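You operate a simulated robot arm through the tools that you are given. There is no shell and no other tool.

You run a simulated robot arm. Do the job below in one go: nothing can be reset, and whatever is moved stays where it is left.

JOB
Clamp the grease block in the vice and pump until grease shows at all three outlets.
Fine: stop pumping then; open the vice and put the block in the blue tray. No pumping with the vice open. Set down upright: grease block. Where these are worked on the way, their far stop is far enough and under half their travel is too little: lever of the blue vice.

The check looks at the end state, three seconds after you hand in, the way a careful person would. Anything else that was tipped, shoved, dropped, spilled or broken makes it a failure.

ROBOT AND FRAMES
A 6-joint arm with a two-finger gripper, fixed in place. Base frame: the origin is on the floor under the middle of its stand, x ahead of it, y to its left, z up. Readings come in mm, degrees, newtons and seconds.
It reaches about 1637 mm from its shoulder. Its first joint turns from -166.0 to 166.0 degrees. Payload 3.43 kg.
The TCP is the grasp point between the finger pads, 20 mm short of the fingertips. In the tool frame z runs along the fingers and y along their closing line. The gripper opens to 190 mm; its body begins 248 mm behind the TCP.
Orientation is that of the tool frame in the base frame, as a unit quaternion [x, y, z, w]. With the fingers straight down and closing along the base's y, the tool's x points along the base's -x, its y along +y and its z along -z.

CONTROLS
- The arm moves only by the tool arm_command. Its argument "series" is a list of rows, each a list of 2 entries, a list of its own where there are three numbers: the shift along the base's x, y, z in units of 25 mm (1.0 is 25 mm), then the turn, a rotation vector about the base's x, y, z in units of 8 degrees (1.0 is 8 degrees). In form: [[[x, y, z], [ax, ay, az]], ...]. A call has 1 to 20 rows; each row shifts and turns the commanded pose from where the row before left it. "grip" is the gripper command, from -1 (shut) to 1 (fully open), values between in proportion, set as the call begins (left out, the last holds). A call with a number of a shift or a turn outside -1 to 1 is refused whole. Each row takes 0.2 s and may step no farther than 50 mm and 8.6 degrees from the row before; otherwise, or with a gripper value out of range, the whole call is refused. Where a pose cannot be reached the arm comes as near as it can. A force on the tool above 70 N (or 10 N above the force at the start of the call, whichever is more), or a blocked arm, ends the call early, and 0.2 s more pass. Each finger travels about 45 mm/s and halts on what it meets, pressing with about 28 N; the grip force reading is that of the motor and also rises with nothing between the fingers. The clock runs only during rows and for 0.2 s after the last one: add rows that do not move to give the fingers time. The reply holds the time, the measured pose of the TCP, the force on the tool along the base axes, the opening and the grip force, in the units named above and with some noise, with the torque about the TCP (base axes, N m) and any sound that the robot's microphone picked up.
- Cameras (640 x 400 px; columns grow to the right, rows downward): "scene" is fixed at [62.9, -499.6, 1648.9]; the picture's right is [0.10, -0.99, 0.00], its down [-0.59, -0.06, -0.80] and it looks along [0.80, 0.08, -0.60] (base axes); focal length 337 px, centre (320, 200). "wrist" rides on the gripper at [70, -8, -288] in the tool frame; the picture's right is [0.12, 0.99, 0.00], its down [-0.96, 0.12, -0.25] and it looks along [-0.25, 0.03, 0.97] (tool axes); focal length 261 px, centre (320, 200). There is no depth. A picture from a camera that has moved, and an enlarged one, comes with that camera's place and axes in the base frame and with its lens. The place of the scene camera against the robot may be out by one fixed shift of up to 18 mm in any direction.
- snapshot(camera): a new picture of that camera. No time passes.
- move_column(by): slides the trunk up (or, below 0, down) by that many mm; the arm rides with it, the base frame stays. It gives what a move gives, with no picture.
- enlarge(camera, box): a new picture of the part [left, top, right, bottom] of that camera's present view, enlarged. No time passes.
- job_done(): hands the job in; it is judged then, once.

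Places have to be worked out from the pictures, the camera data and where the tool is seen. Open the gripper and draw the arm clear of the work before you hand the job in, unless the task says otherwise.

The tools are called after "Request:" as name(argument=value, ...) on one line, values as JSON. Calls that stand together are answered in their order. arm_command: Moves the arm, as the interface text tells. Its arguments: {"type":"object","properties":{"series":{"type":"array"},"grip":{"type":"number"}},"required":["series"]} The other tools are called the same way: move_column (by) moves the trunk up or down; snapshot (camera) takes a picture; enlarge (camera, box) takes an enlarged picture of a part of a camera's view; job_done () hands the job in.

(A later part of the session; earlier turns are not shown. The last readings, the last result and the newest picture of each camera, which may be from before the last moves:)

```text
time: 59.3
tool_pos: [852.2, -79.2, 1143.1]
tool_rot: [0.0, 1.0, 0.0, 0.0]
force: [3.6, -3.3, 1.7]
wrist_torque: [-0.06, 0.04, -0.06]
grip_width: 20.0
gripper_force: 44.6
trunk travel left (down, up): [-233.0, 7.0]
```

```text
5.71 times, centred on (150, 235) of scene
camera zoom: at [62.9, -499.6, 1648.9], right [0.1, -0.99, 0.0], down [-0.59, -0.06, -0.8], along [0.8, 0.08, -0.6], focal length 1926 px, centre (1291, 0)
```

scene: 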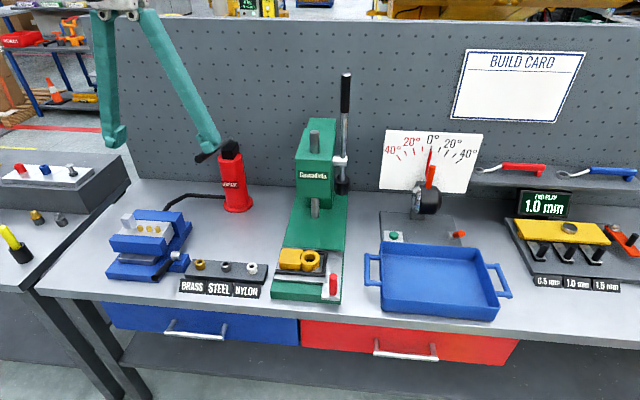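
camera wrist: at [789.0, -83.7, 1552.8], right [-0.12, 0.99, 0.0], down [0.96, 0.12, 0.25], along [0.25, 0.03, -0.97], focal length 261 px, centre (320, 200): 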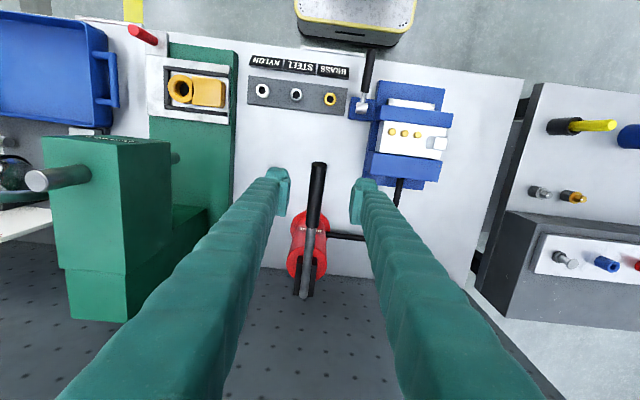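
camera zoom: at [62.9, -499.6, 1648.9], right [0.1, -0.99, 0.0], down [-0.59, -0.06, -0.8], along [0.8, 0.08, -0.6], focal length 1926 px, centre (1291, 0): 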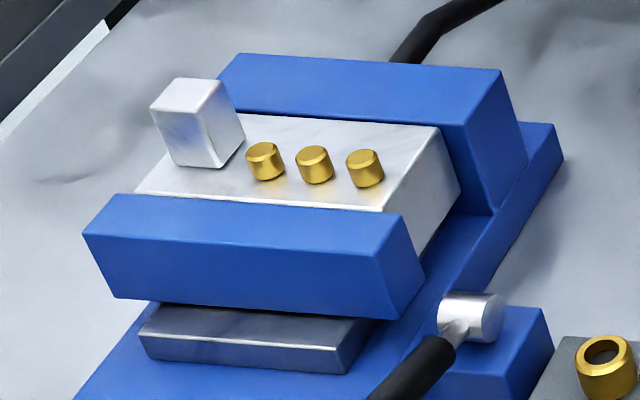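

The handle follows freely, pivoting near its rear end (≈(1085, 1115)). I continue the downstroke until it meets its stop.

Request:
arm_command(series=[[[0, 0, -0.56], [0, 0, 0]], [[0, 0, -0.56], [0, 0, 0]], [[0.03, 0, -0.6], [0, 0, 0]], [[0, 0, 0], [0, 0, 0]]])

Request:
arm_command(series=[[[0.05, 0, -0.5], [0, 0, 0]], [[0.07, 0, -0.5], [0, 0, 0]], [[0, 0, 0], [0, 0, 0]]])

Request:
enlarge(camera="scene", box=[150, 100, 270, 200])

Request:
enlarge(camera="scene", box=[100, 200, 200, 270])

```text
time: 60.3
tool_pos: [853.6, -79.9, 1098.4]
tool_rot: [0.0, 1.0, 0.0, 0.0]
force: [-4.4, 2.8, 6.5]
wrist_torque: [0.01, -0.82, -0.14]
grip_width: 17.3
gripper_force: 45.0
trunk travel left (down, up): [-233.0, 7.0]
```

```text
time: 61.1
tool_pos: [858.1, -79.4, 1075.0]
tool_rot: [0.0, 1.0, 0.001, 0.001]
force: [2.1, 1.1, 17.2]
wrist_torque: [0.03, 0.37, -0.1]
grip_width: 17.6
gripper_force: 45.4
trunk travel left (down, up): [-233.0, 7.0]
```

```text
4.00 times, centred on (210, 150) of scene
camera zoom: at [62.9, -499.6, 1648.9], right [0.1, -0.99, 0.0], down [-0.59, -0.06, -0.8], along [0.8, 0.08, -0.6], focal length 1348 px, centre (760, 400)
```

zoom: 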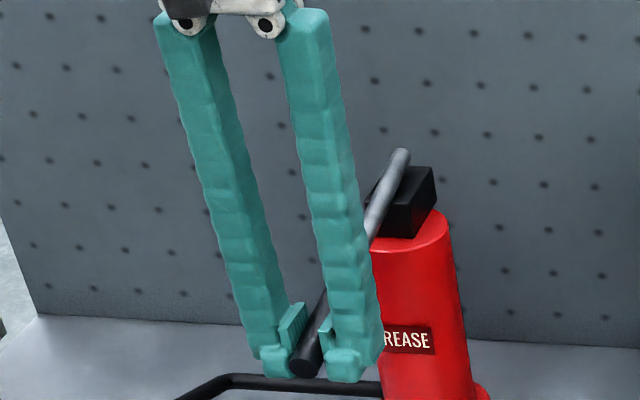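

```text
5.71 times, centred on (150, 235) of scene
camera zoom: at [62.9, -499.6, 1648.9], right [0.1, -0.99, 0.0], down [-0.59, -0.06, -0.8], along [0.8, 0.08, -0.6], focal length 1926 px, centre (1291, 0)
```

zoom: 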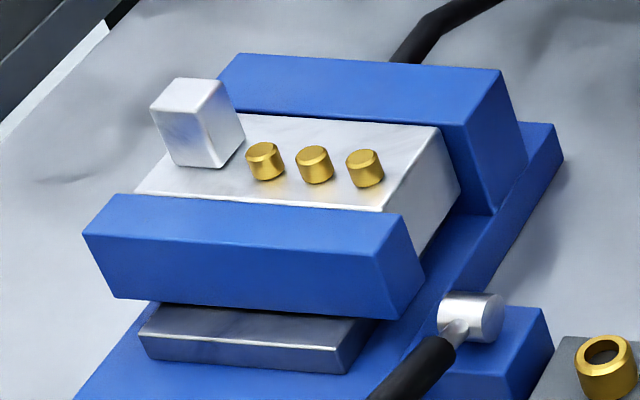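

Resistance is building (17 N) with no grease yet; I continue down in small steps.

Request:
arm_command(series=[[[0.09, 0, -0.4], [0, 0, 0]], [[0.1, 0, -0.4], [0, 0, 0]], [[0, 0, 0], [0, 0, 0]]])

Request:
enlarge(camera="scene", box=[150, 100, 270, 200])

Request:
enlarge(camera="scene", box=[100, 200, 200, 270])

Request:
enlarge(camera="wrist", box=[240, 120, 400, 260])

```text
time: 61.9
tool_pos: [861.9, -80.6, 1056.2]
tool_rot: [-0.001, 1.0, 0.0, 0.001]
force: [-12.8, 3.1, 28.3]
wrist_torque: [-0.08, 0.05, -0.08]
grip_width: 16.8
gripper_force: 44.9
trunk travel left (down, up): [-233.0, 7.0]
```

```text
4.00 times, centred on (210, 150) of scene
camera zoom: at [62.9, -499.6, 1648.9], right [0.1, -0.99, 0.0], down [-0.59, -0.06, -0.8], along [0.8, 0.08, -0.6], focal length 1348 px, centre (760, 400)
```

zoom: 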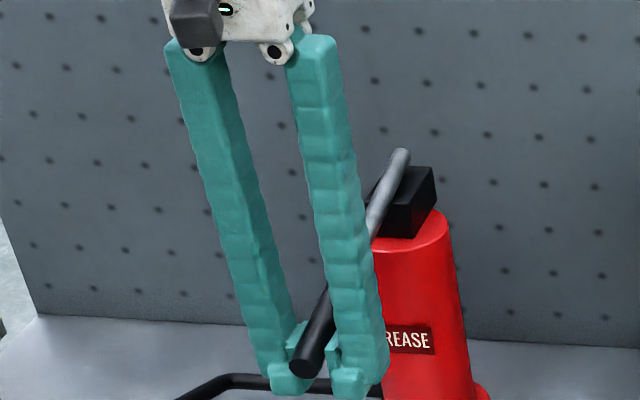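

```text
5.71 times, centred on (150, 235) of scene
camera zoom: at [62.9, -499.6, 1648.9], right [0.1, -0.99, 0.0], down [-0.59, -0.06, -0.8], along [0.8, 0.08, -0.6], focal length 1926 px, centre (1291, 0)
```

zoom: 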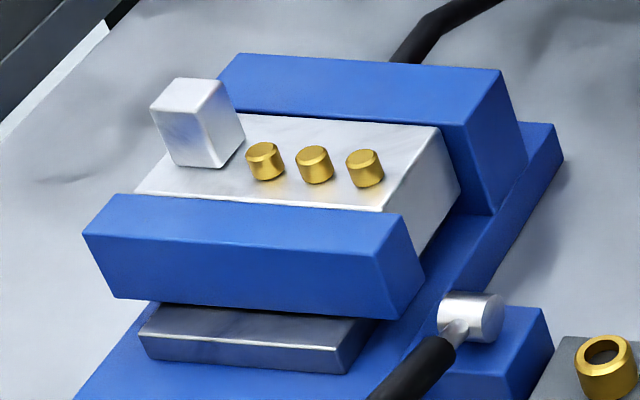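

```text
2.86 times, centred on (320, 190) of wrist
camera zoom: at [791.5, -88.0, 1343.3], right [-0.12, 0.99, 0.0], down [0.96, 0.12, 0.25], along [0.25, 0.03, -0.97], focal length 745 px, centre (320, 229)
```

zoom: 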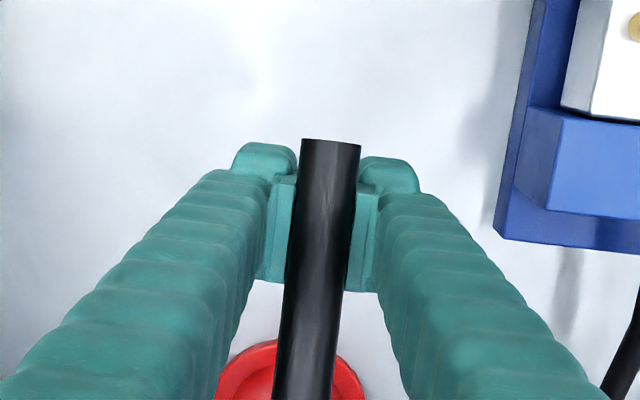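

The handle end barely moved in that last step, so it's at its lower stop (the fingers slid). Now the upstroke, back along the arc.

Request:
arm_command(series=[[[-0.1, 0, 0.4], [0, 0, 0]], [[-0.1, 0, 0.4], [0, 0, 0]], [[-0.1, 0, 0.5], [0, 0, 0]], [[-0.06, 0, 0.5], [0, 0, 0]], [[0, 0, 0.6], [0, 0, 0]], [[0, 0, 0.6], [0, 0, 0]], [[0, 0, 0.5], [0, 0, 0]], [[0.1, 0, 0.5], [0, 0, 0]], [[0.12, 0, 0.4], [0, 0, 0]], [[0, 0, 0], [0, 0, 0]]])

Request:
enlarge(camera="scene", box=[150, 100, 270, 200])

Request:
enlarge(camera="scene", box=[100, 200, 200, 270])

```text
time: 64.1
tool_pos: [860.1, -80.5, 1164.8]
tool_rot: [0.0, 1.0, 0.0, -0.001]
force: [-10.3, 2.5, -32.1]
wrist_torque: [-0.03, 0.19, -0.03]
grip_width: 17.5
gripper_force: 45.4
trunk travel left (down, up): [-233.0, 7.0]
```

```text
4.00 times, centred on (210, 150) of scene
camera zoom: at [62.9, -499.6, 1648.9], right [0.1, -0.99, 0.0], down [-0.59, -0.06, -0.8], along [0.8, 0.08, -0.6], focal length 1348 px, centre (760, 400)
```

zoom: 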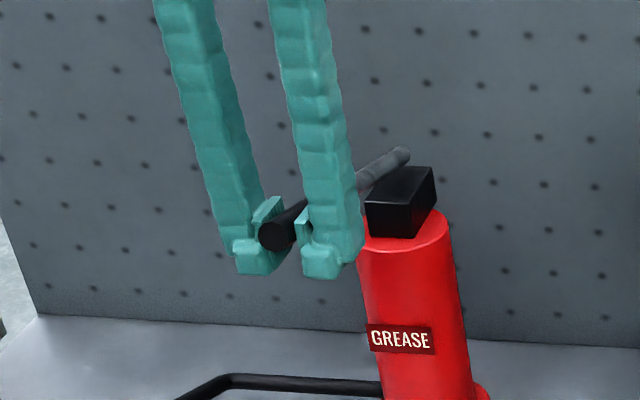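

```text
5.71 times, centred on (150, 235) of scene
camera zoom: at [62.9, -499.6, 1648.9], right [0.1, -0.99, 0.0], down [-0.59, -0.06, -0.8], along [0.8, 0.08, -0.6], focal length 1926 px, centre (1291, 0)
```

zoom: 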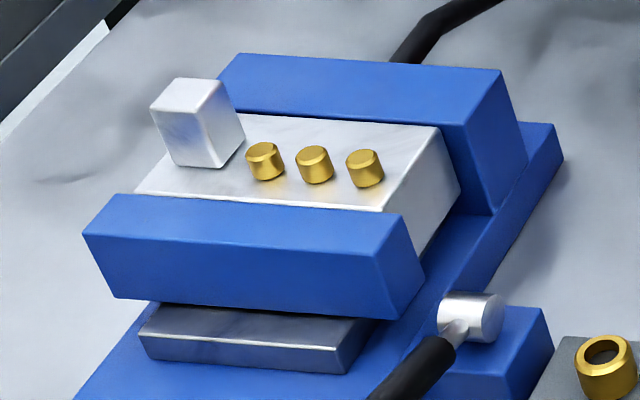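

The handle is back at its top stop. I zoom in tightly on the outlets to see any grease.

Request:
enlarge(camera="scene", box=[130, 215, 170, 240])

Request:
snapshot(camera="wrist")

```text
16.00 times, centred on (150, 228) of scene
camera zoom: at [62.9, -499.6, 1648.9], right [0.1, -0.99, 0.0], down [-0.59, -0.06, -0.8], along [0.8, 0.08, -0.6], focal length 5392 px, centre (3040, -240)
```

zoom: 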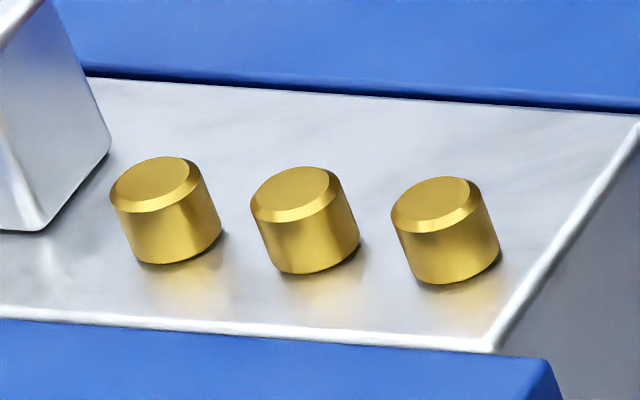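

```text
taken
camera wrist: at [790.4, -88.0, 1451.9], right [-0.12, 0.99, 0.0], down [0.96, 0.12, 0.25], along [0.24, 0.03, -0.97], focal length 261 px, centre (320, 200)
```

wrist: 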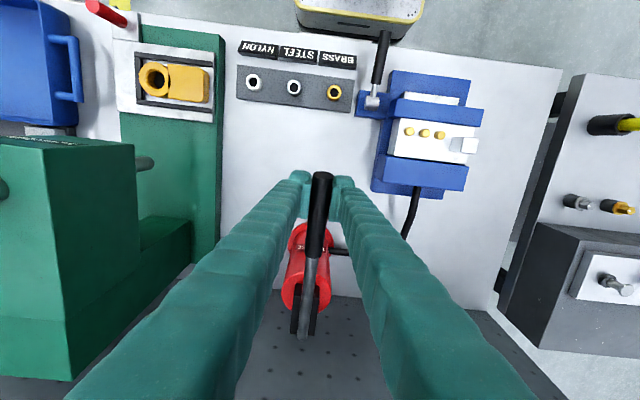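

No grease after one stroke. The grip slipped at ~30 N, so the downstroke may not have reached its real bottom. I'll release, go above the handle, and push down with closed fingertips instead.

Request:
arm_command(series=[[[0, 0, 0], [0, 0, 0]], [[0, 0, 0], [0, 0, 0]], [[0, 0, 0], [0, 0, 0]]], grip=-0.3)

Request:
enlarge(camera="scene", box=[150, 100, 270, 200])

Request:
arm_command(series=[[[0, 0, 0.8], [0, 0, 0]], [[0, 0, 0.8], [0, 0, 0]], [[0, 0, 0.8], [0, 0, 0]], [[0, 0, 0.8], [0, 0, 0]], [[0, 0, 0], [0, 0, 0]]])

Request:
arm_command(series=[[[0, 0.6, 0], [0, 0, 0]], [[0, 0, 0], [0, 0, 0]], [[0, 0, 0], [0, 0, 0]], [[0, 0, 0], [0, 0, 0]], [[0, 0, 0], [0, 0, 0]]], grip=-1)

Request:
enlarge(camera="wrist", box=[240, 120, 400, 260])

```text
time: 64.9
tool_pos: [861.0, -79.8, 1165.2]
tool_rot: [0.0, 1.0, -0.001, 0.001]
force: [-0.2, 0.9, 0.2]
wrist_torque: [0.0, -0.03, 0.04]
grip_width: 66.6
gripper_force: 0.1
trunk travel left (down, up): [-233.0, 7.0]
```

```text
4.00 times, centred on (210, 150) of scene
camera zoom: at [62.9, -499.6, 1648.9], right [0.1, -0.99, 0.0], down [-0.59, -0.06, -0.8], along [0.8, 0.08, -0.6], focal length 1348 px, centre (760, 400)
```

zoom: 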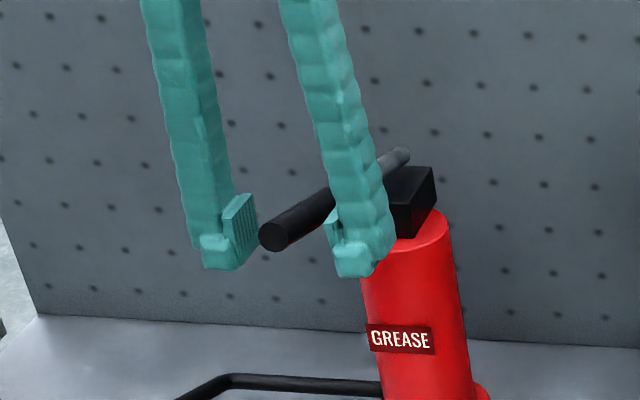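

```text
time: 66.1
tool_pos: [859.5, -81.7, 1247.5]
tool_rot: [-0.001, 1.0, 0.0, 0.0]
force: [0.2, -0.2, -0.3]
wrist_torque: [0.04, 0.02, 0.02]
grip_width: 66.7
gripper_force: 0.0
trunk travel left (down, up): [-233.0, 7.0]
```

```text
time: 67.3
tool_pos: [857.9, -66.5, 1247.4]
tool_rot: [-0.001, 1.0, 0.0, 0.0]
force: [0.1, -0.2, 0.7]
wrist_torque: [-0.01, 0.0, -0.01]
grip_width: 0.0
gripper_force: 28.0
trunk travel left (down, up): [-233.0, 7.0]
```

```text
2.86 times, centred on (320, 190) of wrist
camera zoom: at [788.8, -74.3, 1534.2], right [-0.12, 0.99, 0.0], down [0.96, 0.12, 0.25], along [0.25, 0.03, -0.97], focal length 745 px, centre (320, 229)
```

zoom: 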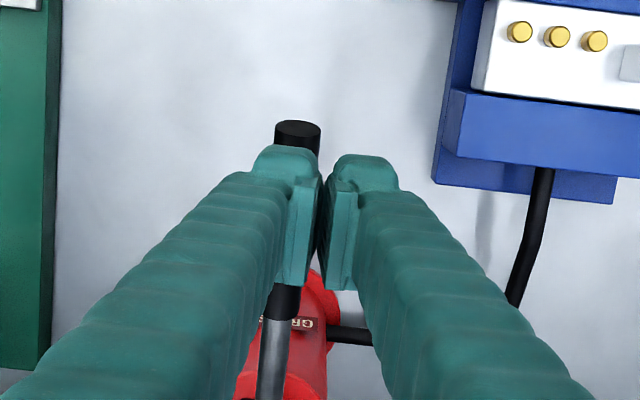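

The handle stays up by itself. I push it down from above with the closed tips, then find the bottom stop.

Request:
arm_command(series=[[[0, 0, -0.8], [0, 0, 0]], [[0, 0, -0.6], [0, 0, 0]], [[0, 0, -0.6], [0, 0, 0]], [[0, 0, -0.8], [0, 0, 0]], [[0, 0, -0.8], [0, 0, 0]], [[0, 0, -0.8], [0, 0, 0]], [[0, 0, 0], [0, 0, 0]]])

Request:
enlarge(camera="scene", box=[150, 100, 270, 200])

Request:
arm_command(series=[[[0, 0, -0.4], [0, 0, 0]], [[0, 0, -0.3], [0, 0, 0]], [[0, 0, -0.2], [0, 0, 0]], [[0, 0, 0], [0, 0, 0]]])

Request:
enlarge(camera="scene", box=[150, 100, 270, 200])

Request:
enlarge(camera="scene", box=[130, 215, 170, 240])

```text
time: 68.9
tool_pos: [859.4, -65.2, 1135.9]
tool_rot: [-0.001, 1.0, 0.0, 0.001]
force: [0.8, 0.2, 4.9]
wrist_torque: [-0.07, -0.05, -0.01]
grip_width: 0.0
gripper_force: 28.1
trunk travel left (down, up): [-233.0, 7.0]
```

```text
4.00 times, centred on (210, 150) of scene
camera zoom: at [62.9, -499.6, 1648.9], right [0.1, -0.99, 0.0], down [-0.59, -0.06, -0.8], along [0.8, 0.08, -0.6], focal length 1348 px, centre (760, 400)
```

zoom: 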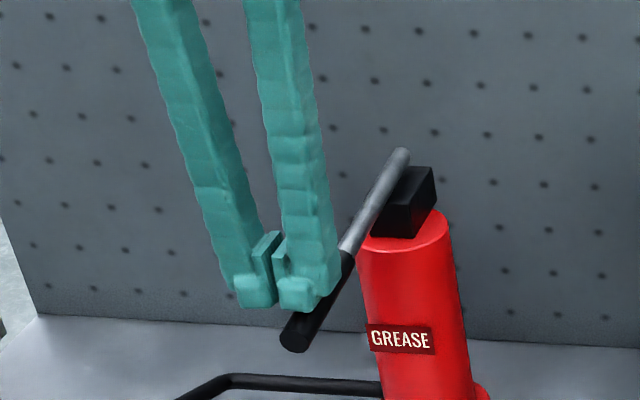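

```text
time: 69.9
tool_pos: [858.0, -64.5, 1112.8]
tool_rot: [0.0, 1.0, 0.0, 0.001]
force: [-0.4, 0.8, 12.9]
wrist_torque: [-0.14, -0.18, 0.05]
grip_width: 0.0
gripper_force: 28.4
trunk travel left (down, up): [-233.0, 7.0]
```

```text
4.00 times, centred on (210, 150) of scene
camera zoom: at [62.9, -499.6, 1648.9], right [0.1, -0.99, 0.0], down [-0.59, -0.06, -0.8], along [0.8, 0.08, -0.6], focal length 1348 px, centre (760, 400)
```

zoom: 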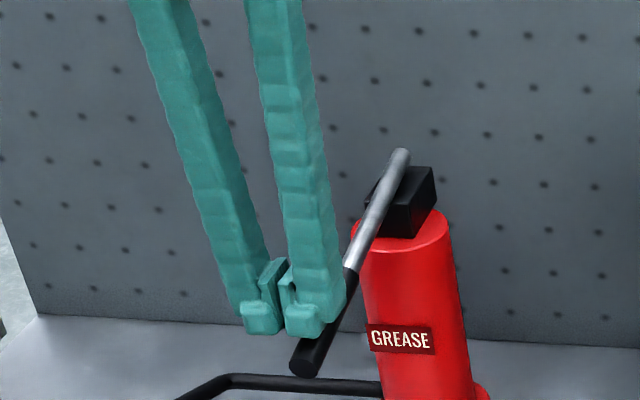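

```text
16.00 times, centred on (150, 228) of scene
camera zoom: at [62.9, -499.6, 1648.9], right [0.1, -0.99, 0.0], down [-0.59, -0.06, -0.8], along [0.8, 0.08, -0.6], focal length 5392 px, centre (3040, -240)
```

zoom: 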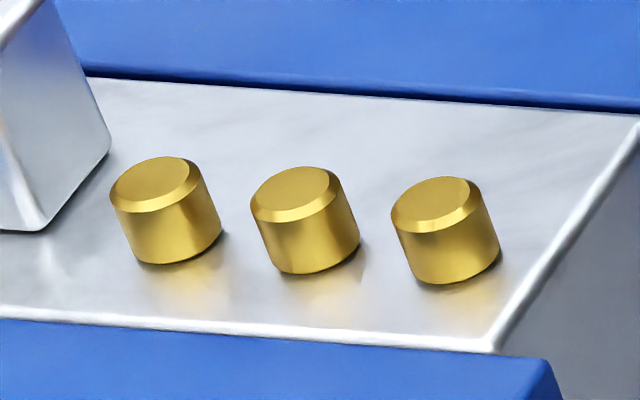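

The handle is now where it was at its lowest before, with only 13 N. I keep pushing in small steps to find the true stop.

Request:
arm_command(series=[[[0, 0, -0.2], [0, 0, 0]], [[0, 0, -0.2], [0, 0, 0]], [[0, 0, 0], [0, 0, 0]]])

Request:
arm_command(series=[[[0, 0, -0.2], [0, 0, 0]], [[0, 0, -0.2], [0, 0, 0]], [[0, 0, 0], [0, 0, 0]]])

Request:
enlarge(camera="scene", box=[150, 100, 270, 200])

Request:
enlarge(camera="scene", box=[130, 215, 170, 240])

```text
time: 70.5
tool_pos: [857.4, -66.5, 1113.7]
tool_rot: [0.001, 1.0, -0.001, 0.007]
force: [-12.1, 2.1, 36.7]
wrist_torque: [-0.46, -0.28, -0.09]
grip_width: 0.0
gripper_force: 27.8
trunk travel left (down, up): [-233.0, 7.0]
stopped in row 2: the force on the tool passed its limit at 78 N (the readings are from after the stop); the commanded pose is now the measured one
```

```text
time: 70.9
tool_pos: [859.1, -65.9, 1112.6]
tool_rot: [-0.001, 1.0, -0.002, 0.01]
force: [-15.1, 1.3, 35.1]
wrist_torque: [-0.43, -0.16, -0.13]
grip_width: 0.2
gripper_force: 28.1
trunk travel left (down, up): [-233.0, 7.0]
stopped in row 2: the force on the tool passed its limit at 77 N (the readings are from after the stop); the commanded pose is now the measured one
```

```text
4.00 times, centred on (210, 150) of scene
camera zoom: at [62.9, -499.6, 1648.9], right [0.1, -0.99, 0.0], down [-0.59, -0.06, -0.8], along [0.8, 0.08, -0.6], focal length 1348 px, centre (760, 400)
```

zoom: 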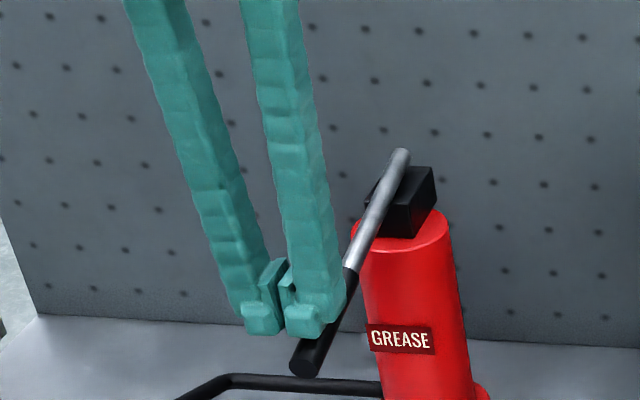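

```text
16.00 times, centred on (150, 228) of scene
camera zoom: at [62.9, -499.6, 1648.9], right [0.1, -0.99, 0.0], down [-0.59, -0.06, -0.8], along [0.8, 0.08, -0.6], focal length 5392 px, centre (3040, -240)
```

zoom: 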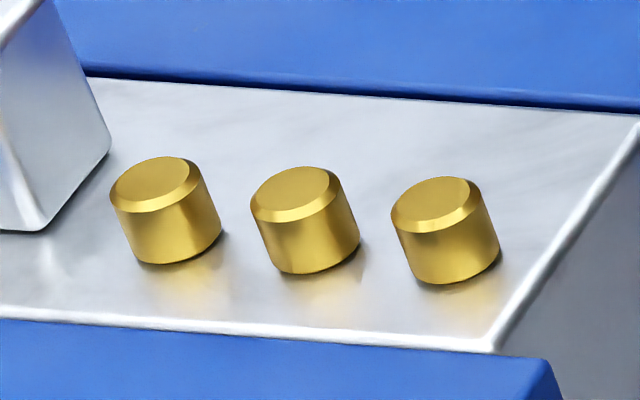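

That is the true lower stop (handle didn't move under 78 N), so both downstrokes were full. I'll regrip at the bottom and make full strokes with the grip, checking outlets each time.

Request:
arm_command(series=[[[0, 0, 0.5], [0, 0.143, 0]], [[0, 0, 0.7], [0, 0, 0]], [[0, -0.3, 0.6], [0, 0, 0]], [[0, -0.3, 0], [0, 0, 0]], [[0, 0, 0], [0, 0, 0]]])

Request:
arm_command(series=[[[0, 0, 0], [0, 0, 0]], [[0, 0, 0], [0, 0, 0]], [[0, 0, 0], [0, 0, 0]], [[0, 0, 0], [0, 0, 0]]], grip=-0.3)

Request:
enlarge(camera="wrist", box=[240, 120, 400, 260])

Request:
enlarge(camera="scene", box=[150, 100, 270, 200])

```text
time: 72.1
tool_pos: [860.9, -80.6, 1154.9]
tool_rot: [-0.001, 1.0, -0.002, -0.001]
force: [-0.3, 2.5, 2.4]
wrist_torque: [0.08, 0.04, 0.04]
grip_width: 0.1
gripper_force: 28.4
trunk travel left (down, up): [-233.0, 7.0]
```

```text
time: 73.1
tool_pos: [861.0, -81.2, 1153.3]
tool_rot: [0.0, 1.0, -0.002, 0.0]
force: [-0.2, 0.6, 0.7]
wrist_torque: [0.02, -0.02, -0.01]
grip_width: 66.6
gripper_force: 0.0
trunk travel left (down, up): [-233.0, 7.0]
```

```text
2.86 times, centred on (320, 190) of wrist
camera zoom: at [791.5, -88.2, 1441.9], right [-0.12, 0.99, 0.0], down [0.96, 0.12, 0.24], along [0.24, 0.03, -0.97], focal length 745 px, centre (320, 229)
```

zoom: 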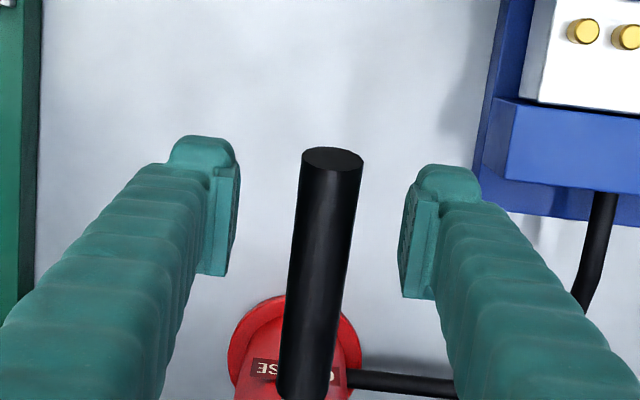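

```text
4.00 times, centred on (210, 150) of scene
camera zoom: at [62.9, -499.6, 1648.9], right [0.1, -0.99, 0.0], down [-0.59, -0.06, -0.8], along [0.8, 0.08, -0.6], focal length 1348 px, centre (760, 400)
```

zoom: 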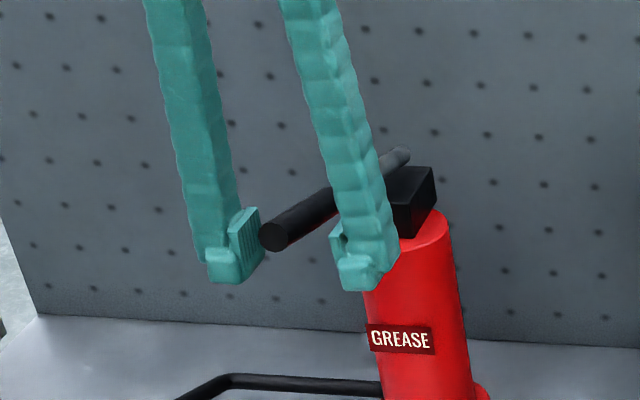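

The handle springs back up by itself. So I can simply press down and release. Check the outlets after two strokes.

Request:
enlarge(camera="scene", box=[130, 215, 170, 240])

Request:
snapshot(camera="wrist")

Request:
enlarge(camera="wrist", box=[390, 100, 500, 180])

```text
16.00 times, centred on (150, 228) of scene
camera zoom: at [62.9, -499.6, 1648.9], right [0.1, -0.99, 0.0], down [-0.59, -0.06, -0.8], along [0.8, 0.08, -0.6], focal length 5392 px, centre (3040, -240)
```

zoom: 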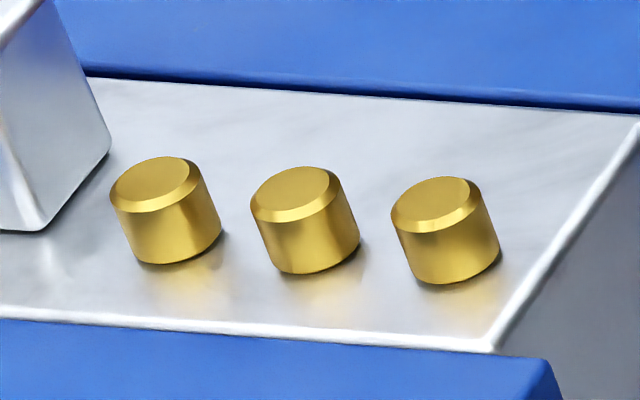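

```text
taken
camera wrist: at [791.5, -88.2, 1441.9], right [-0.12, 0.99, 0.0], down [0.96, 0.12, 0.24], along [0.24, 0.03, -0.97], focal length 261 px, centre (320, 200)
```

wrist: 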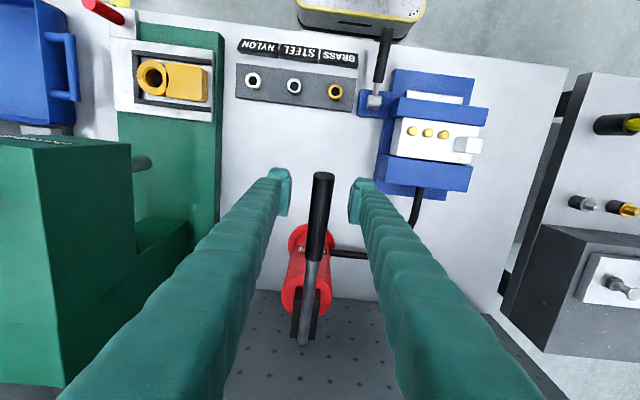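

```text
5.00 times, centred on (445, 140) of wrist
camera zoom: at [791.5, -88.2, 1441.9], right [-0.12, 0.99, 0.0], down [0.96, 0.12, 0.24], along [0.24, 0.03, -0.97], focal length 1303 px, centre (-305, 500)
```

zoom: 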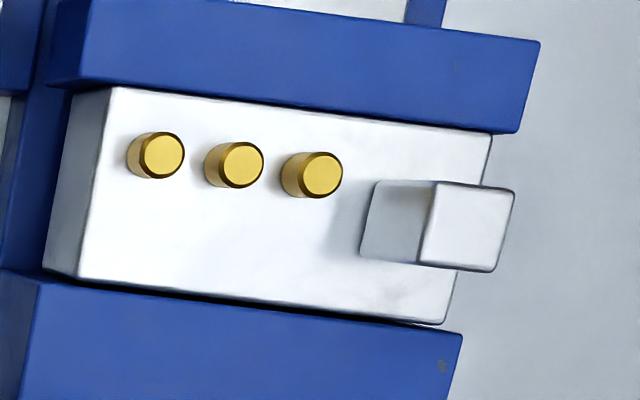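

Still none after two strokes, though the block is flush against both jaws. I close the fingers above the handle again and make the third stroke.

Request:
arm_command(series=[[[0, 0, 0.95], [0, 0, 0]], [[0, 0, 0.95], [0, 0, 0]], [[0, 0, 0.95], [0, 0, 0]], [[0, 0, 0.9], [0, 0, 0]], [[0, 0.6, 0], [0, 0, 0]]])

Request:
arm_command(series=[[[0, 0, 0], [0, 0, 0]], [[0, 0, 0], [0, 0, 0]], [[0, 0, 0], [0, 0, 0]], [[0, 0, 0], [0, 0, 0]]], grip=-1)

Request:
arm_command(series=[[[0, 0, -0.8], [0, 0, 0]], [[0, 0, -0.6], [0, 0, 0]], [[0, 0, -0.6], [0, 0, 0]], [[0, 0, -0.7], [0, 0, 0]], [[0, 0, -0.7], [0, 0, 0]], [[0, 0, -0.7], [0, 0, 0]], [[0, 0, -0.5], [0, 0, 0]], [[0, 0, -0.4], [0, 0, 0]], [[0, 0, -0.2], [0, 0, 0]], [[0, 0, 0], [0, 0, 0]]])

Request:
enlarge(camera="scene", box=[130, 215, 170, 240])

Request:
enlarge(camera="scene", box=[150, 100, 270, 200])

```text
time: 74.3
tool_pos: [860.2, -64.9, 1248.0]
tool_rot: [-0.001, 1.0, -0.001, -0.001]
force: [0.6, -0.3, 0.7]
wrist_torque: [0.07, -0.01, 0.0]
grip_width: 66.5
gripper_force: 0.1
trunk travel left (down, up): [-233.0, 7.0]
```

```text
time: 75.3
tool_pos: [861.0, -65.0, 1248.4]
tool_rot: [-0.002, 1.0, -0.001, -0.002]
force: [0.3, 0.6, 0.0]
wrist_torque: [0.01, 0.0, 0.0]
grip_width: 0.1
gripper_force: 19.9
trunk travel left (down, up): [-233.0, 7.0]
```

```text
time: 77.5
tool_pos: [860.6, -66.3, 1117.9]
tool_rot: [-0.001, 1.0, -0.002, -0.001]
force: [0.1, -0.9, 5.1]
wrist_torque: [-0.06, -0.06, 0.04]
grip_width: 0.1
gripper_force: 28.3
trunk travel left (down, up): [-233.0, 7.0]
```

```text
16.00 times, centred on (150, 228) of scene
camera zoom: at [62.9, -499.6, 1648.9], right [0.1, -0.99, 0.0], down [-0.59, -0.06, -0.8], along [0.8, 0.08, -0.6], focal length 5392 px, centre (3040, -240)
```

zoom: 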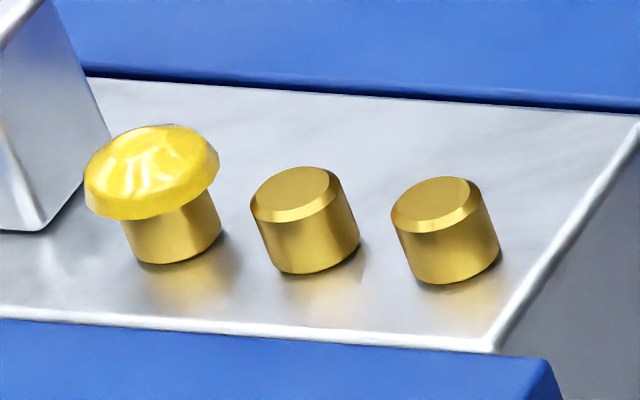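

```text
4.00 times, centred on (210, 150) of scene
camera zoom: at [62.9, -499.6, 1648.9], right [0.1, -0.99, 0.0], down [-0.59, -0.06, -0.8], along [0.8, 0.08, -0.6], focal length 1348 px, centre (760, 400)
```

zoom: 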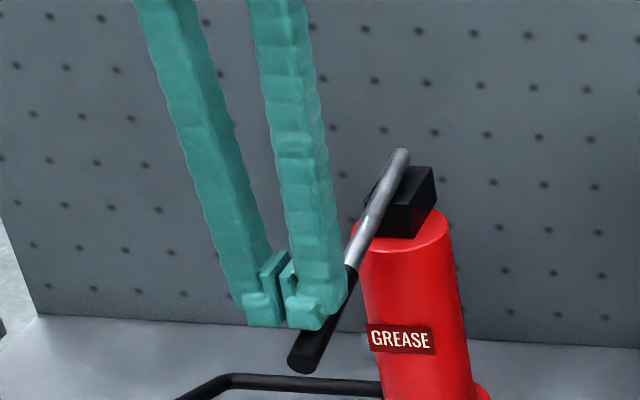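

Grease has appeared at the first outlet on the third stroke. I release to let the handle return fully, then check before the next stroke.

Request:
arm_command(series=[[[0, 0, 0.6], [0, 0, 0]], [[0, 0, 0.7], [0, 0, 0]], [[0, 0, 0.7], [0, 0, 0]], [[0, 0, 0.8], [0, 0, 0]], [[0, 0, 0.8], [0, 0, 0]], [[0, 0, 0.8], [0, 0, 0]], [[0, 0, 0], [0, 0, 0]]])

Request:
enlarge(camera="scene", box=[130, 215, 170, 240])

Request:
enlarge(camera="scene", box=[150, 100, 270, 200])

```text
time: 79.1
tool_pos: [859.3, -67.4, 1228.6]
tool_rot: [-0.001, 1.0, -0.002, 0.0]
force: [0.0, -0.2, -0.5]
wrist_torque: [-0.04, -0.01, -0.05]
grip_width: 0.2
gripper_force: 28.3
trunk travel left (down, up): [-233.0, 7.0]
```

```text
16.00 times, centred on (150, 228) of scene
camera zoom: at [62.9, -499.6, 1648.9], right [0.1, -0.99, 0.0], down [-0.59, -0.06, -0.8], along [0.8, 0.08, -0.6], focal length 5392 px, centre (3040, -240)
```

zoom: 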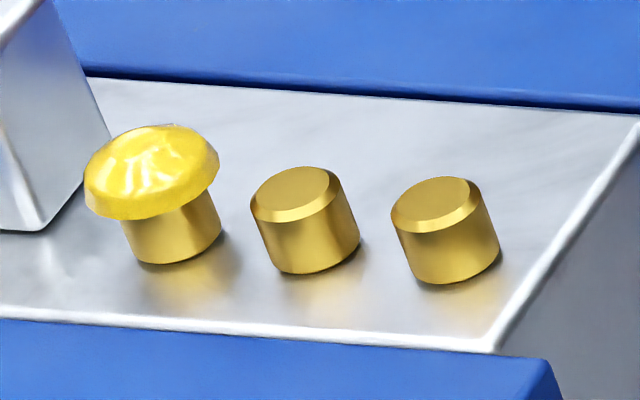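

```text
4.00 times, centred on (210, 150) of scene
camera zoom: at [62.9, -499.6, 1648.9], right [0.1, -0.99, 0.0], down [-0.59, -0.06, -0.8], along [0.8, 0.08, -0.6], focal length 1348 px, centre (760, 400)
```

zoom: 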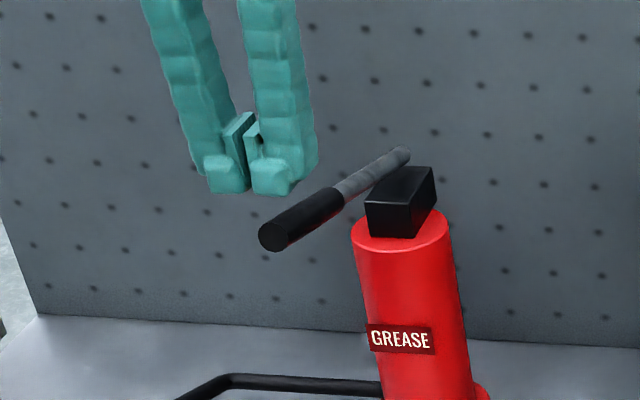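

The handle is fully back at the top and one outlet shows grease. Stroke four: down to z≈1116.

Request:
arm_command(series=[[[0, 0, -0.6], [0, 0, 0]], [[0, 0, -0.6], [0, 0, 0]], [[0, 0, -0.6], [0, 0, 0]], [[0, 0, -0.7], [0, 0, 0]], [[0, 0, -0.7], [0, 0, 0]], [[0, 0, -0.6], [0, 0, 0]], [[0, 0, -0.4], [0, 0, 0]], [[0, 0, -0.3], [0, 0, 0]], [[0, 0, 0], [0, 0, 0]]])

Request:
enlarge(camera="scene", box=[130, 215, 170, 240])

Request:
enlarge(camera="scene", box=[150, 100, 270, 200])

```text
time: 81.1
tool_pos: [860.9, -67.0, 1116.0]
tool_rot: [-0.001, 1.0, -0.002, -0.001]
force: [1.1, 0.9, 5.1]
wrist_torque: [-0.04, -0.11, 0.03]
grip_width: 0.0
gripper_force: 27.7
trunk travel left (down, up): [-233.0, 7.0]
```

```text
16.00 times, centred on (150, 228) of scene
camera zoom: at [62.9, -499.6, 1648.9], right [0.1, -0.99, 0.0], down [-0.59, -0.06, -0.8], along [0.8, 0.08, -0.6], focal length 5392 px, centre (3040, -240)
```

zoom: 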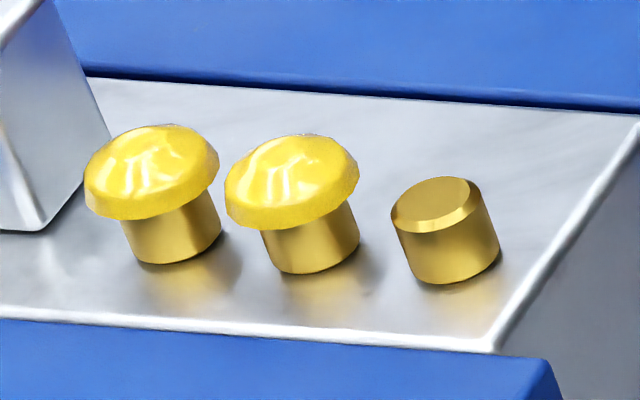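

```text
4.00 times, centred on (210, 150) of scene
camera zoom: at [62.9, -499.6, 1648.9], right [0.1, -0.99, 0.0], down [-0.59, -0.06, -0.8], along [0.8, 0.08, -0.6], focal length 1348 px, centre (760, 400)
```

zoom: 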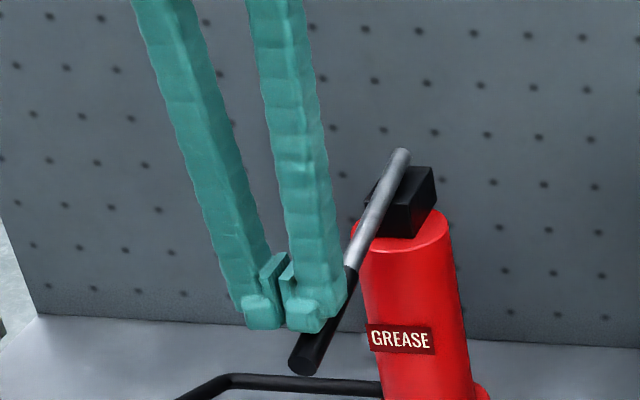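

Two outlets now show grease. I release the handle upward again and check.

Request:
arm_command(series=[[[0, 0, 0.6], [0, 0, 0]], [[0, 0, 0.7], [0, 0, 0]], [[0, 0, 0.7], [0, 0, 0]], [[0, 0, 0.8], [0, 0, 0]], [[0, 0, 0.8], [0, 0, 0]], [[0, 0, 0.9], [0, 0, 0]], [[0, 0, 0], [0, 0, 0]]])

Request:
enlarge(camera="scene", box=[130, 215, 170, 240])

Request:
enlarge(camera="scene", box=[150, 100, 270, 200])

```text
time: 82.7
tool_pos: [859.8, -65.8, 1229.6]
tool_rot: [0.0, 1.0, -0.002, -0.001]
force: [0.3, 1.3, -0.7]
wrist_torque: [-0.03, -0.05, -0.03]
grip_width: 0.0
gripper_force: 27.8
trunk travel left (down, up): [-233.0, 7.0]
```

```text
16.00 times, centred on (150, 228) of scene
camera zoom: at [62.9, -499.6, 1648.9], right [0.1, -0.99, 0.0], down [-0.59, -0.06, -0.8], along [0.8, 0.08, -0.6], focal length 5392 px, centre (3040, -240)
```

zoom: 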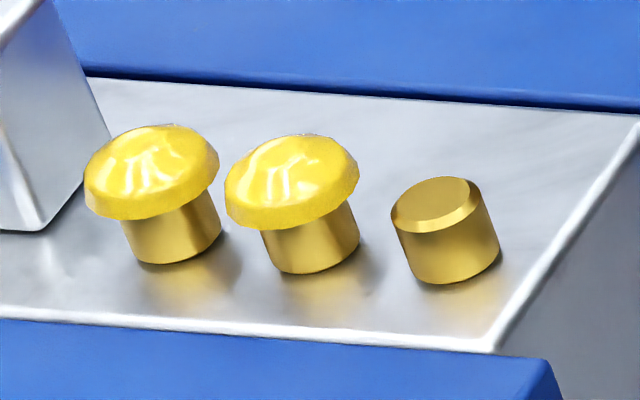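

```text
4.00 times, centred on (210, 150) of scene
camera zoom: at [62.9, -499.6, 1648.9], right [0.1, -0.99, 0.0], down [-0.59, -0.06, -0.8], along [0.8, 0.08, -0.6], focal length 1348 px, centre (760, 400)
```

zoom: 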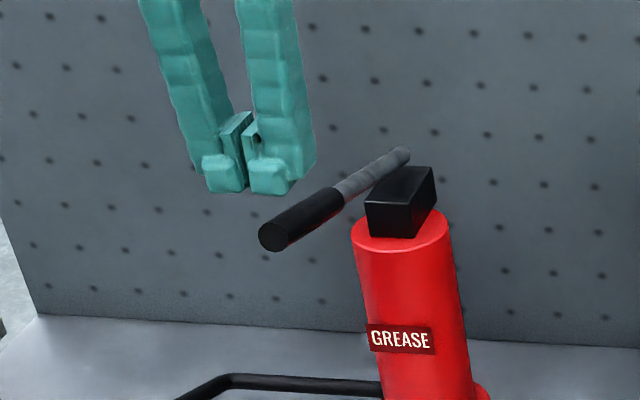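

Two outlets show grease and the handle is back at top. Fifth stroke for the third outlet.

Request:
arm_command(series=[[[0, 0, -0.6], [0, 0, 0]], [[0, 0, -0.6], [0, 0, 0]], [[0, 0, -0.6], [0, 0, 0]], [[0, 0, -0.7], [0, 0, 0]], [[0, 0, -0.7], [0, 0, 0]], [[0, 0, -0.6], [0, 0, 0]], [[0, 0, -0.4], [0, 0, 0]], [[0, 0, -0.3], [0, 0, 0]], [[0, 0, 0], [0, 0, 0]]])

Request:
enlarge(camera="scene", box=[130, 215, 170, 240])

```text
time: 84.7
tool_pos: [861.2, -66.1, 1116.0]
tool_rot: [-0.001, 1.0, -0.002, -0.001]
force: [0.1, 1.0, 6.2]
wrist_torque: [-0.03, -0.1, 0.07]
grip_width: 0.0
gripper_force: 27.8
trunk travel left (down, up): [-233.0, 7.0]
```

```text
16.00 times, centred on (150, 228) of scene
camera zoom: at [62.9, -499.6, 1648.9], right [0.1, -0.99, 0.0], down [-0.59, -0.06, -0.8], along [0.8, 0.08, -0.6], focal length 5392 px, centre (3040, -240)
```

zoom: 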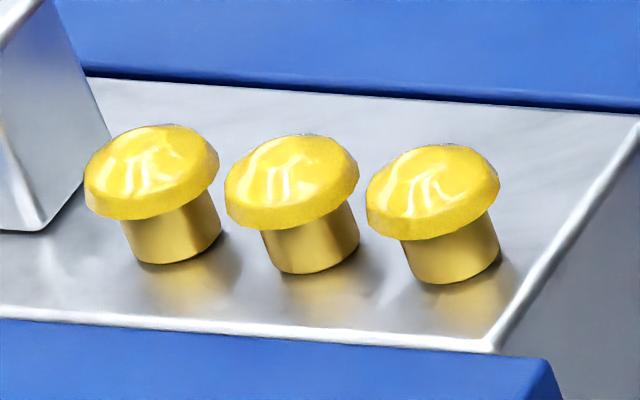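

All three outlets show grease — pumping stops. I release the handle upward and back away toward the vice lever.

Request:
arm_command(series=[[[0, 0, 0.6], [0, 0, 0]], [[0, 0, 0.7], [0, 0, 0]], [[0, 0, 0.7], [0, 0, 0]], [[0, 0, 0.8], [0, 0, 0]], [[0, 0, 0.8], [0, 0, 0]], [[0, 0, 0.9], [0, 0, 0]], [[0, 0, 0.9], [0, 0, 0]], [[-0.9, 0, 0.4], [0, 0, 0]], [[-0.9, 0.2, 0], [0, 0, 0]], [[-0.9, 0.2, 0], [0, 0, 0]], [[-0.9, 0.3, 0], [0, 0, 0]], [[-0.9, 0.3, 0], [0, 0, 0]], [[-0.9, 0.4, 0], [0, 0, 0]], [[-0.9, 0.5, -0.4], [0, 0, 0]], [[-0.9, 0.5, -0.6], [0, 0, 0]], [[-0.9, 0.4, -0.6], [0, 0, 0]], [[-0.5, 0, -0.6], [0, 0, 0]], [[0, 0, 0], [0, 0, 0]]])

Request:
snapshot(camera="scene")

Request:
enlarge(camera="scene", box=[100, 200, 200, 290])

Request:
snapshot(camera="wrist")

```text
time: 88.5
tool_pos: [645.2, 2.4, 1207.4]
tool_rot: [0.0, 1.0, -0.002, -0.001]
force: [-0.7, -0.3, 0.5]
wrist_torque: [-0.01, -0.06, -0.01]
grip_width: 0.0
gripper_force: 27.6
trunk travel left (down, up): [-233.0, 7.0]
```

```text
taken
```

scene: 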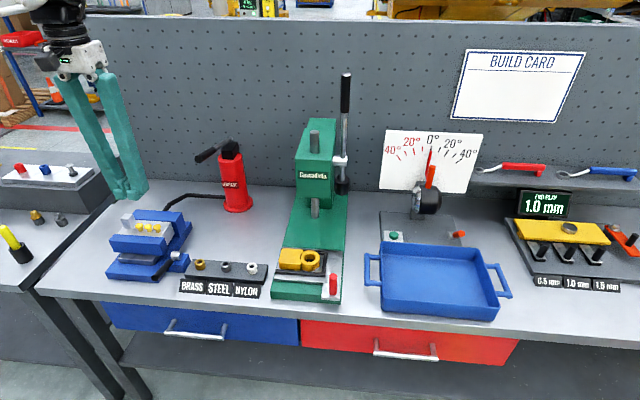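

```text
4.44 times, centred on (150, 245) of scene
camera zoom: at [62.9, -499.6, 1648.9], right [0.1, -0.99, 0.0], down [-0.59, -0.06, -0.8], along [0.8, 0.08, -0.6], focal length 1498 px, centre (1076, 0)
```

zoom: 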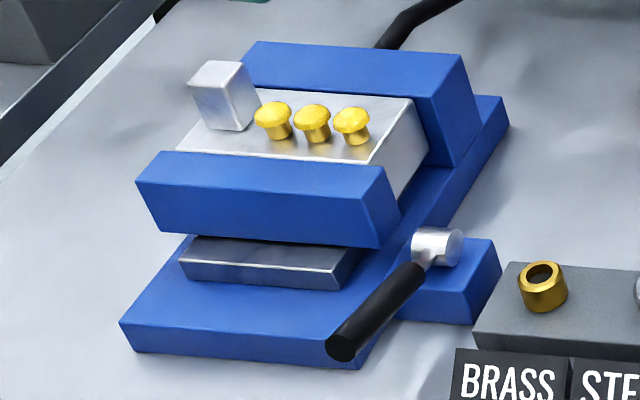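

```text
taken
camera wrist: at [576.2, -3.9, 1494.6], right [-0.12, 0.99, 0.0], down [0.96, 0.12, 0.25], along [0.24, 0.03, -0.97], focal length 261 px, centre (320, 200)
```

wrist: 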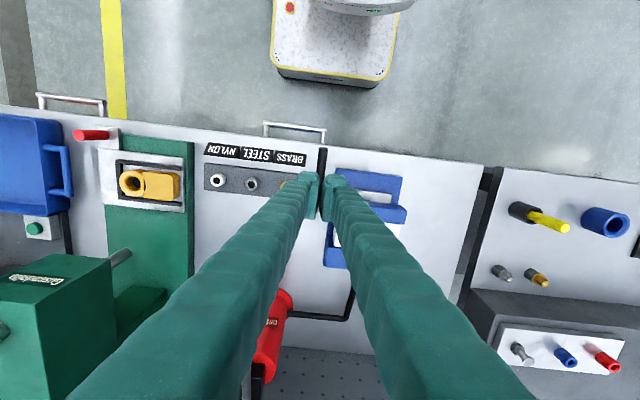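

Grease sits on all three outlets, the handle is back up, and the lever lies forward with its end near (604, 5, ~937). I open to ~60 mm and come down over the lever to grip and lift it.

Request:
arm_command(series=[[[-0.45, 0.08, -0.8], [0, 0, 0]], [[-0.45, 0, -0.9], [0, 0, 0]], [[0, 0, -0.9], [0, 0, 0]], [[0, 0, -0.9], [0, 0, 0]], [[0, 0, -0.9], [0, 0, 0]], [[0, 0, -0.9], [0, 0, 0]], [[0, 0, -0.9], [0, 0, 0]], [[0, 0, -0.9], [0, 0, 0]], [[0, 0, 0], [0, 0, 0]]], grip=-0.368)

Request:
snapshot(camera="wrist")

Request:
enlarge(camera="wrist", box=[240, 120, 400, 260])

Request:
enlarge(camera="scene", box=[90, 190, 210, 290])

```text
time: 90.5
tool_pos: [624.9, 6.5, 1029.1]
tool_rot: [-0.001, 1.0, -0.002, -0.001]
force: [-0.5, 0.0, -0.1]
wrist_torque: [0.02, 0.0, 0.01]
grip_width: 60.0
gripper_force: 0.0
trunk travel left (down, up): [-233.0, 7.0]
```

```text
taken
camera wrist: at [554.9, -0.8, 1317.0], right [-0.12, 0.99, 0.0], down [0.96, 0.12, 0.24], along [0.24, 0.03, -0.97], focal length 261 px, centre (320, 200)
```

wrist: 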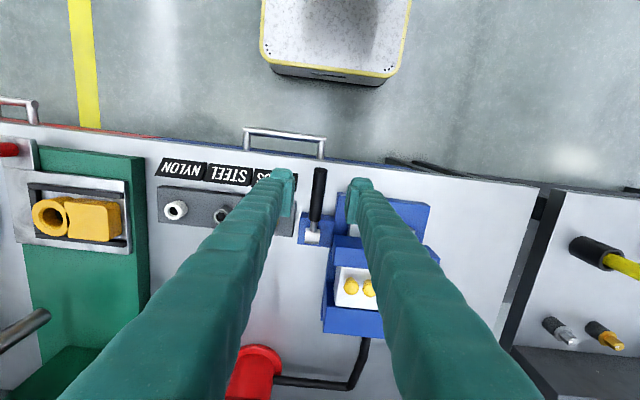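

```text
2.86 times, centred on (320, 190) of wrist
camera zoom: at [554.9, -0.8, 1317.0], right [-0.12, 0.99, 0.0], down [0.96, 0.12, 0.24], along [0.24, 0.03, -0.97], focal length 745 px, centre (320, 229)
```

zoom: 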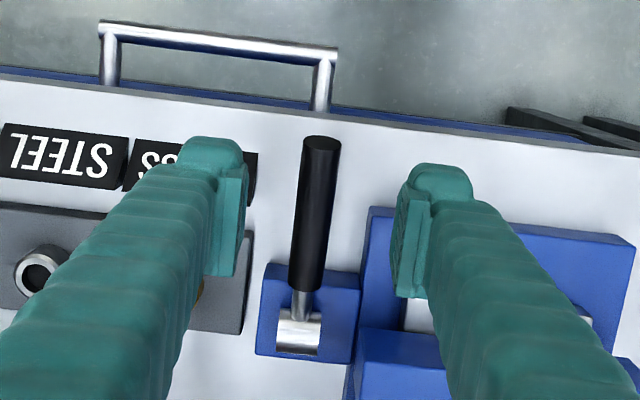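

```text
4.00 times, centred on (150, 240) of scene
camera zoom: at [62.9, -499.6, 1648.9], right [0.1, -0.99, 0.0], down [-0.59, -0.06, -0.8], along [0.8, 0.08, -0.6], focal length 1348 px, centre (1000, 40)
```

zoom: 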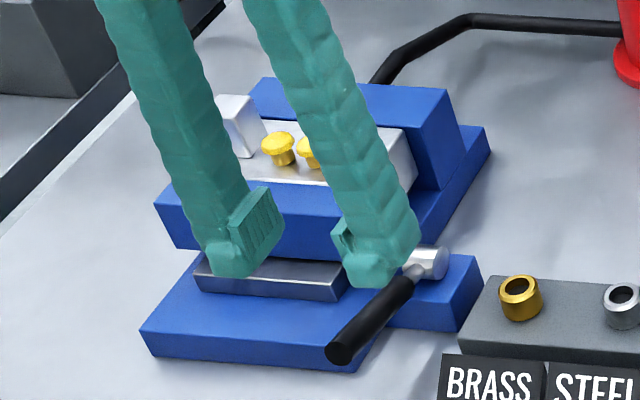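

The lever axis is at y≈6.5, centred between the fingers; tips will stay well above the label strip. I lower to z≈930 and close on the lever.

Request:
arm_command(series=[[[-0.05, 0, -0.8], [0, 0, 0]], [[0, 0, -0.8], [0, 0, 0]], [[0, 0, -0.8], [0, 0, 0]], [[0, 0, -0.8], [0, 0, 0]], [[0, 0, -0.6], [0, 0, 0]], [[0, 0, 0], [0, 0, 0]]])

Request:
enlarge(camera="wrist", box=[240, 120, 400, 260])

Request:
enlarge(camera="scene", box=[90, 190, 210, 290])

```text
time: 91.9
tool_pos: [623.1, 7.0, 935.2]
tool_rot: [-0.001, 1.0, -0.001, -0.001]
force: [-0.2, 0.3, 0.1]
wrist_torque: [0.02, 0.05, 0.06]
grip_width: 59.8
gripper_force: 0.0
trunk travel left (down, up): [-233.0, 7.0]
```

```text
2.86 times, centred on (320, 190) of wrist
camera zoom: at [552.7, -0.2, 1222.4], right [-0.12, 0.99, 0.0], down [0.96, 0.12, 0.25], along [0.24, 0.03, -0.97], focal length 745 px, centre (320, 229)
```

zoom: 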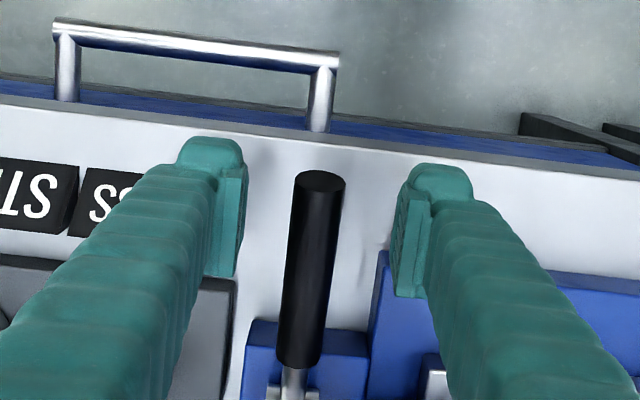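

```text
4.00 times, centred on (150, 240) of scene
camera zoom: at [62.9, -499.6, 1648.9], right [0.1, -0.99, 0.0], down [-0.59, -0.06, -0.8], along [0.8, 0.08, -0.6], focal length 1348 px, centre (1000, 40)
```

zoom: 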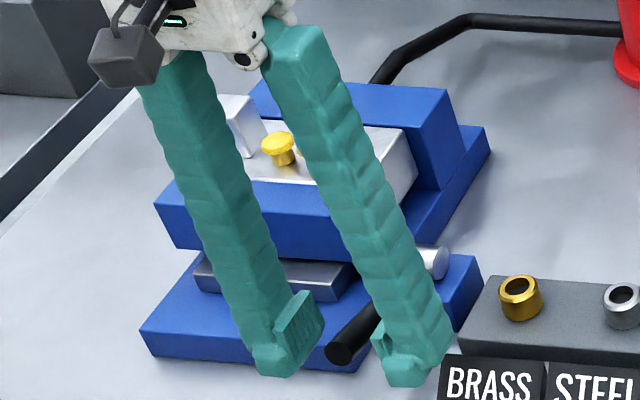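

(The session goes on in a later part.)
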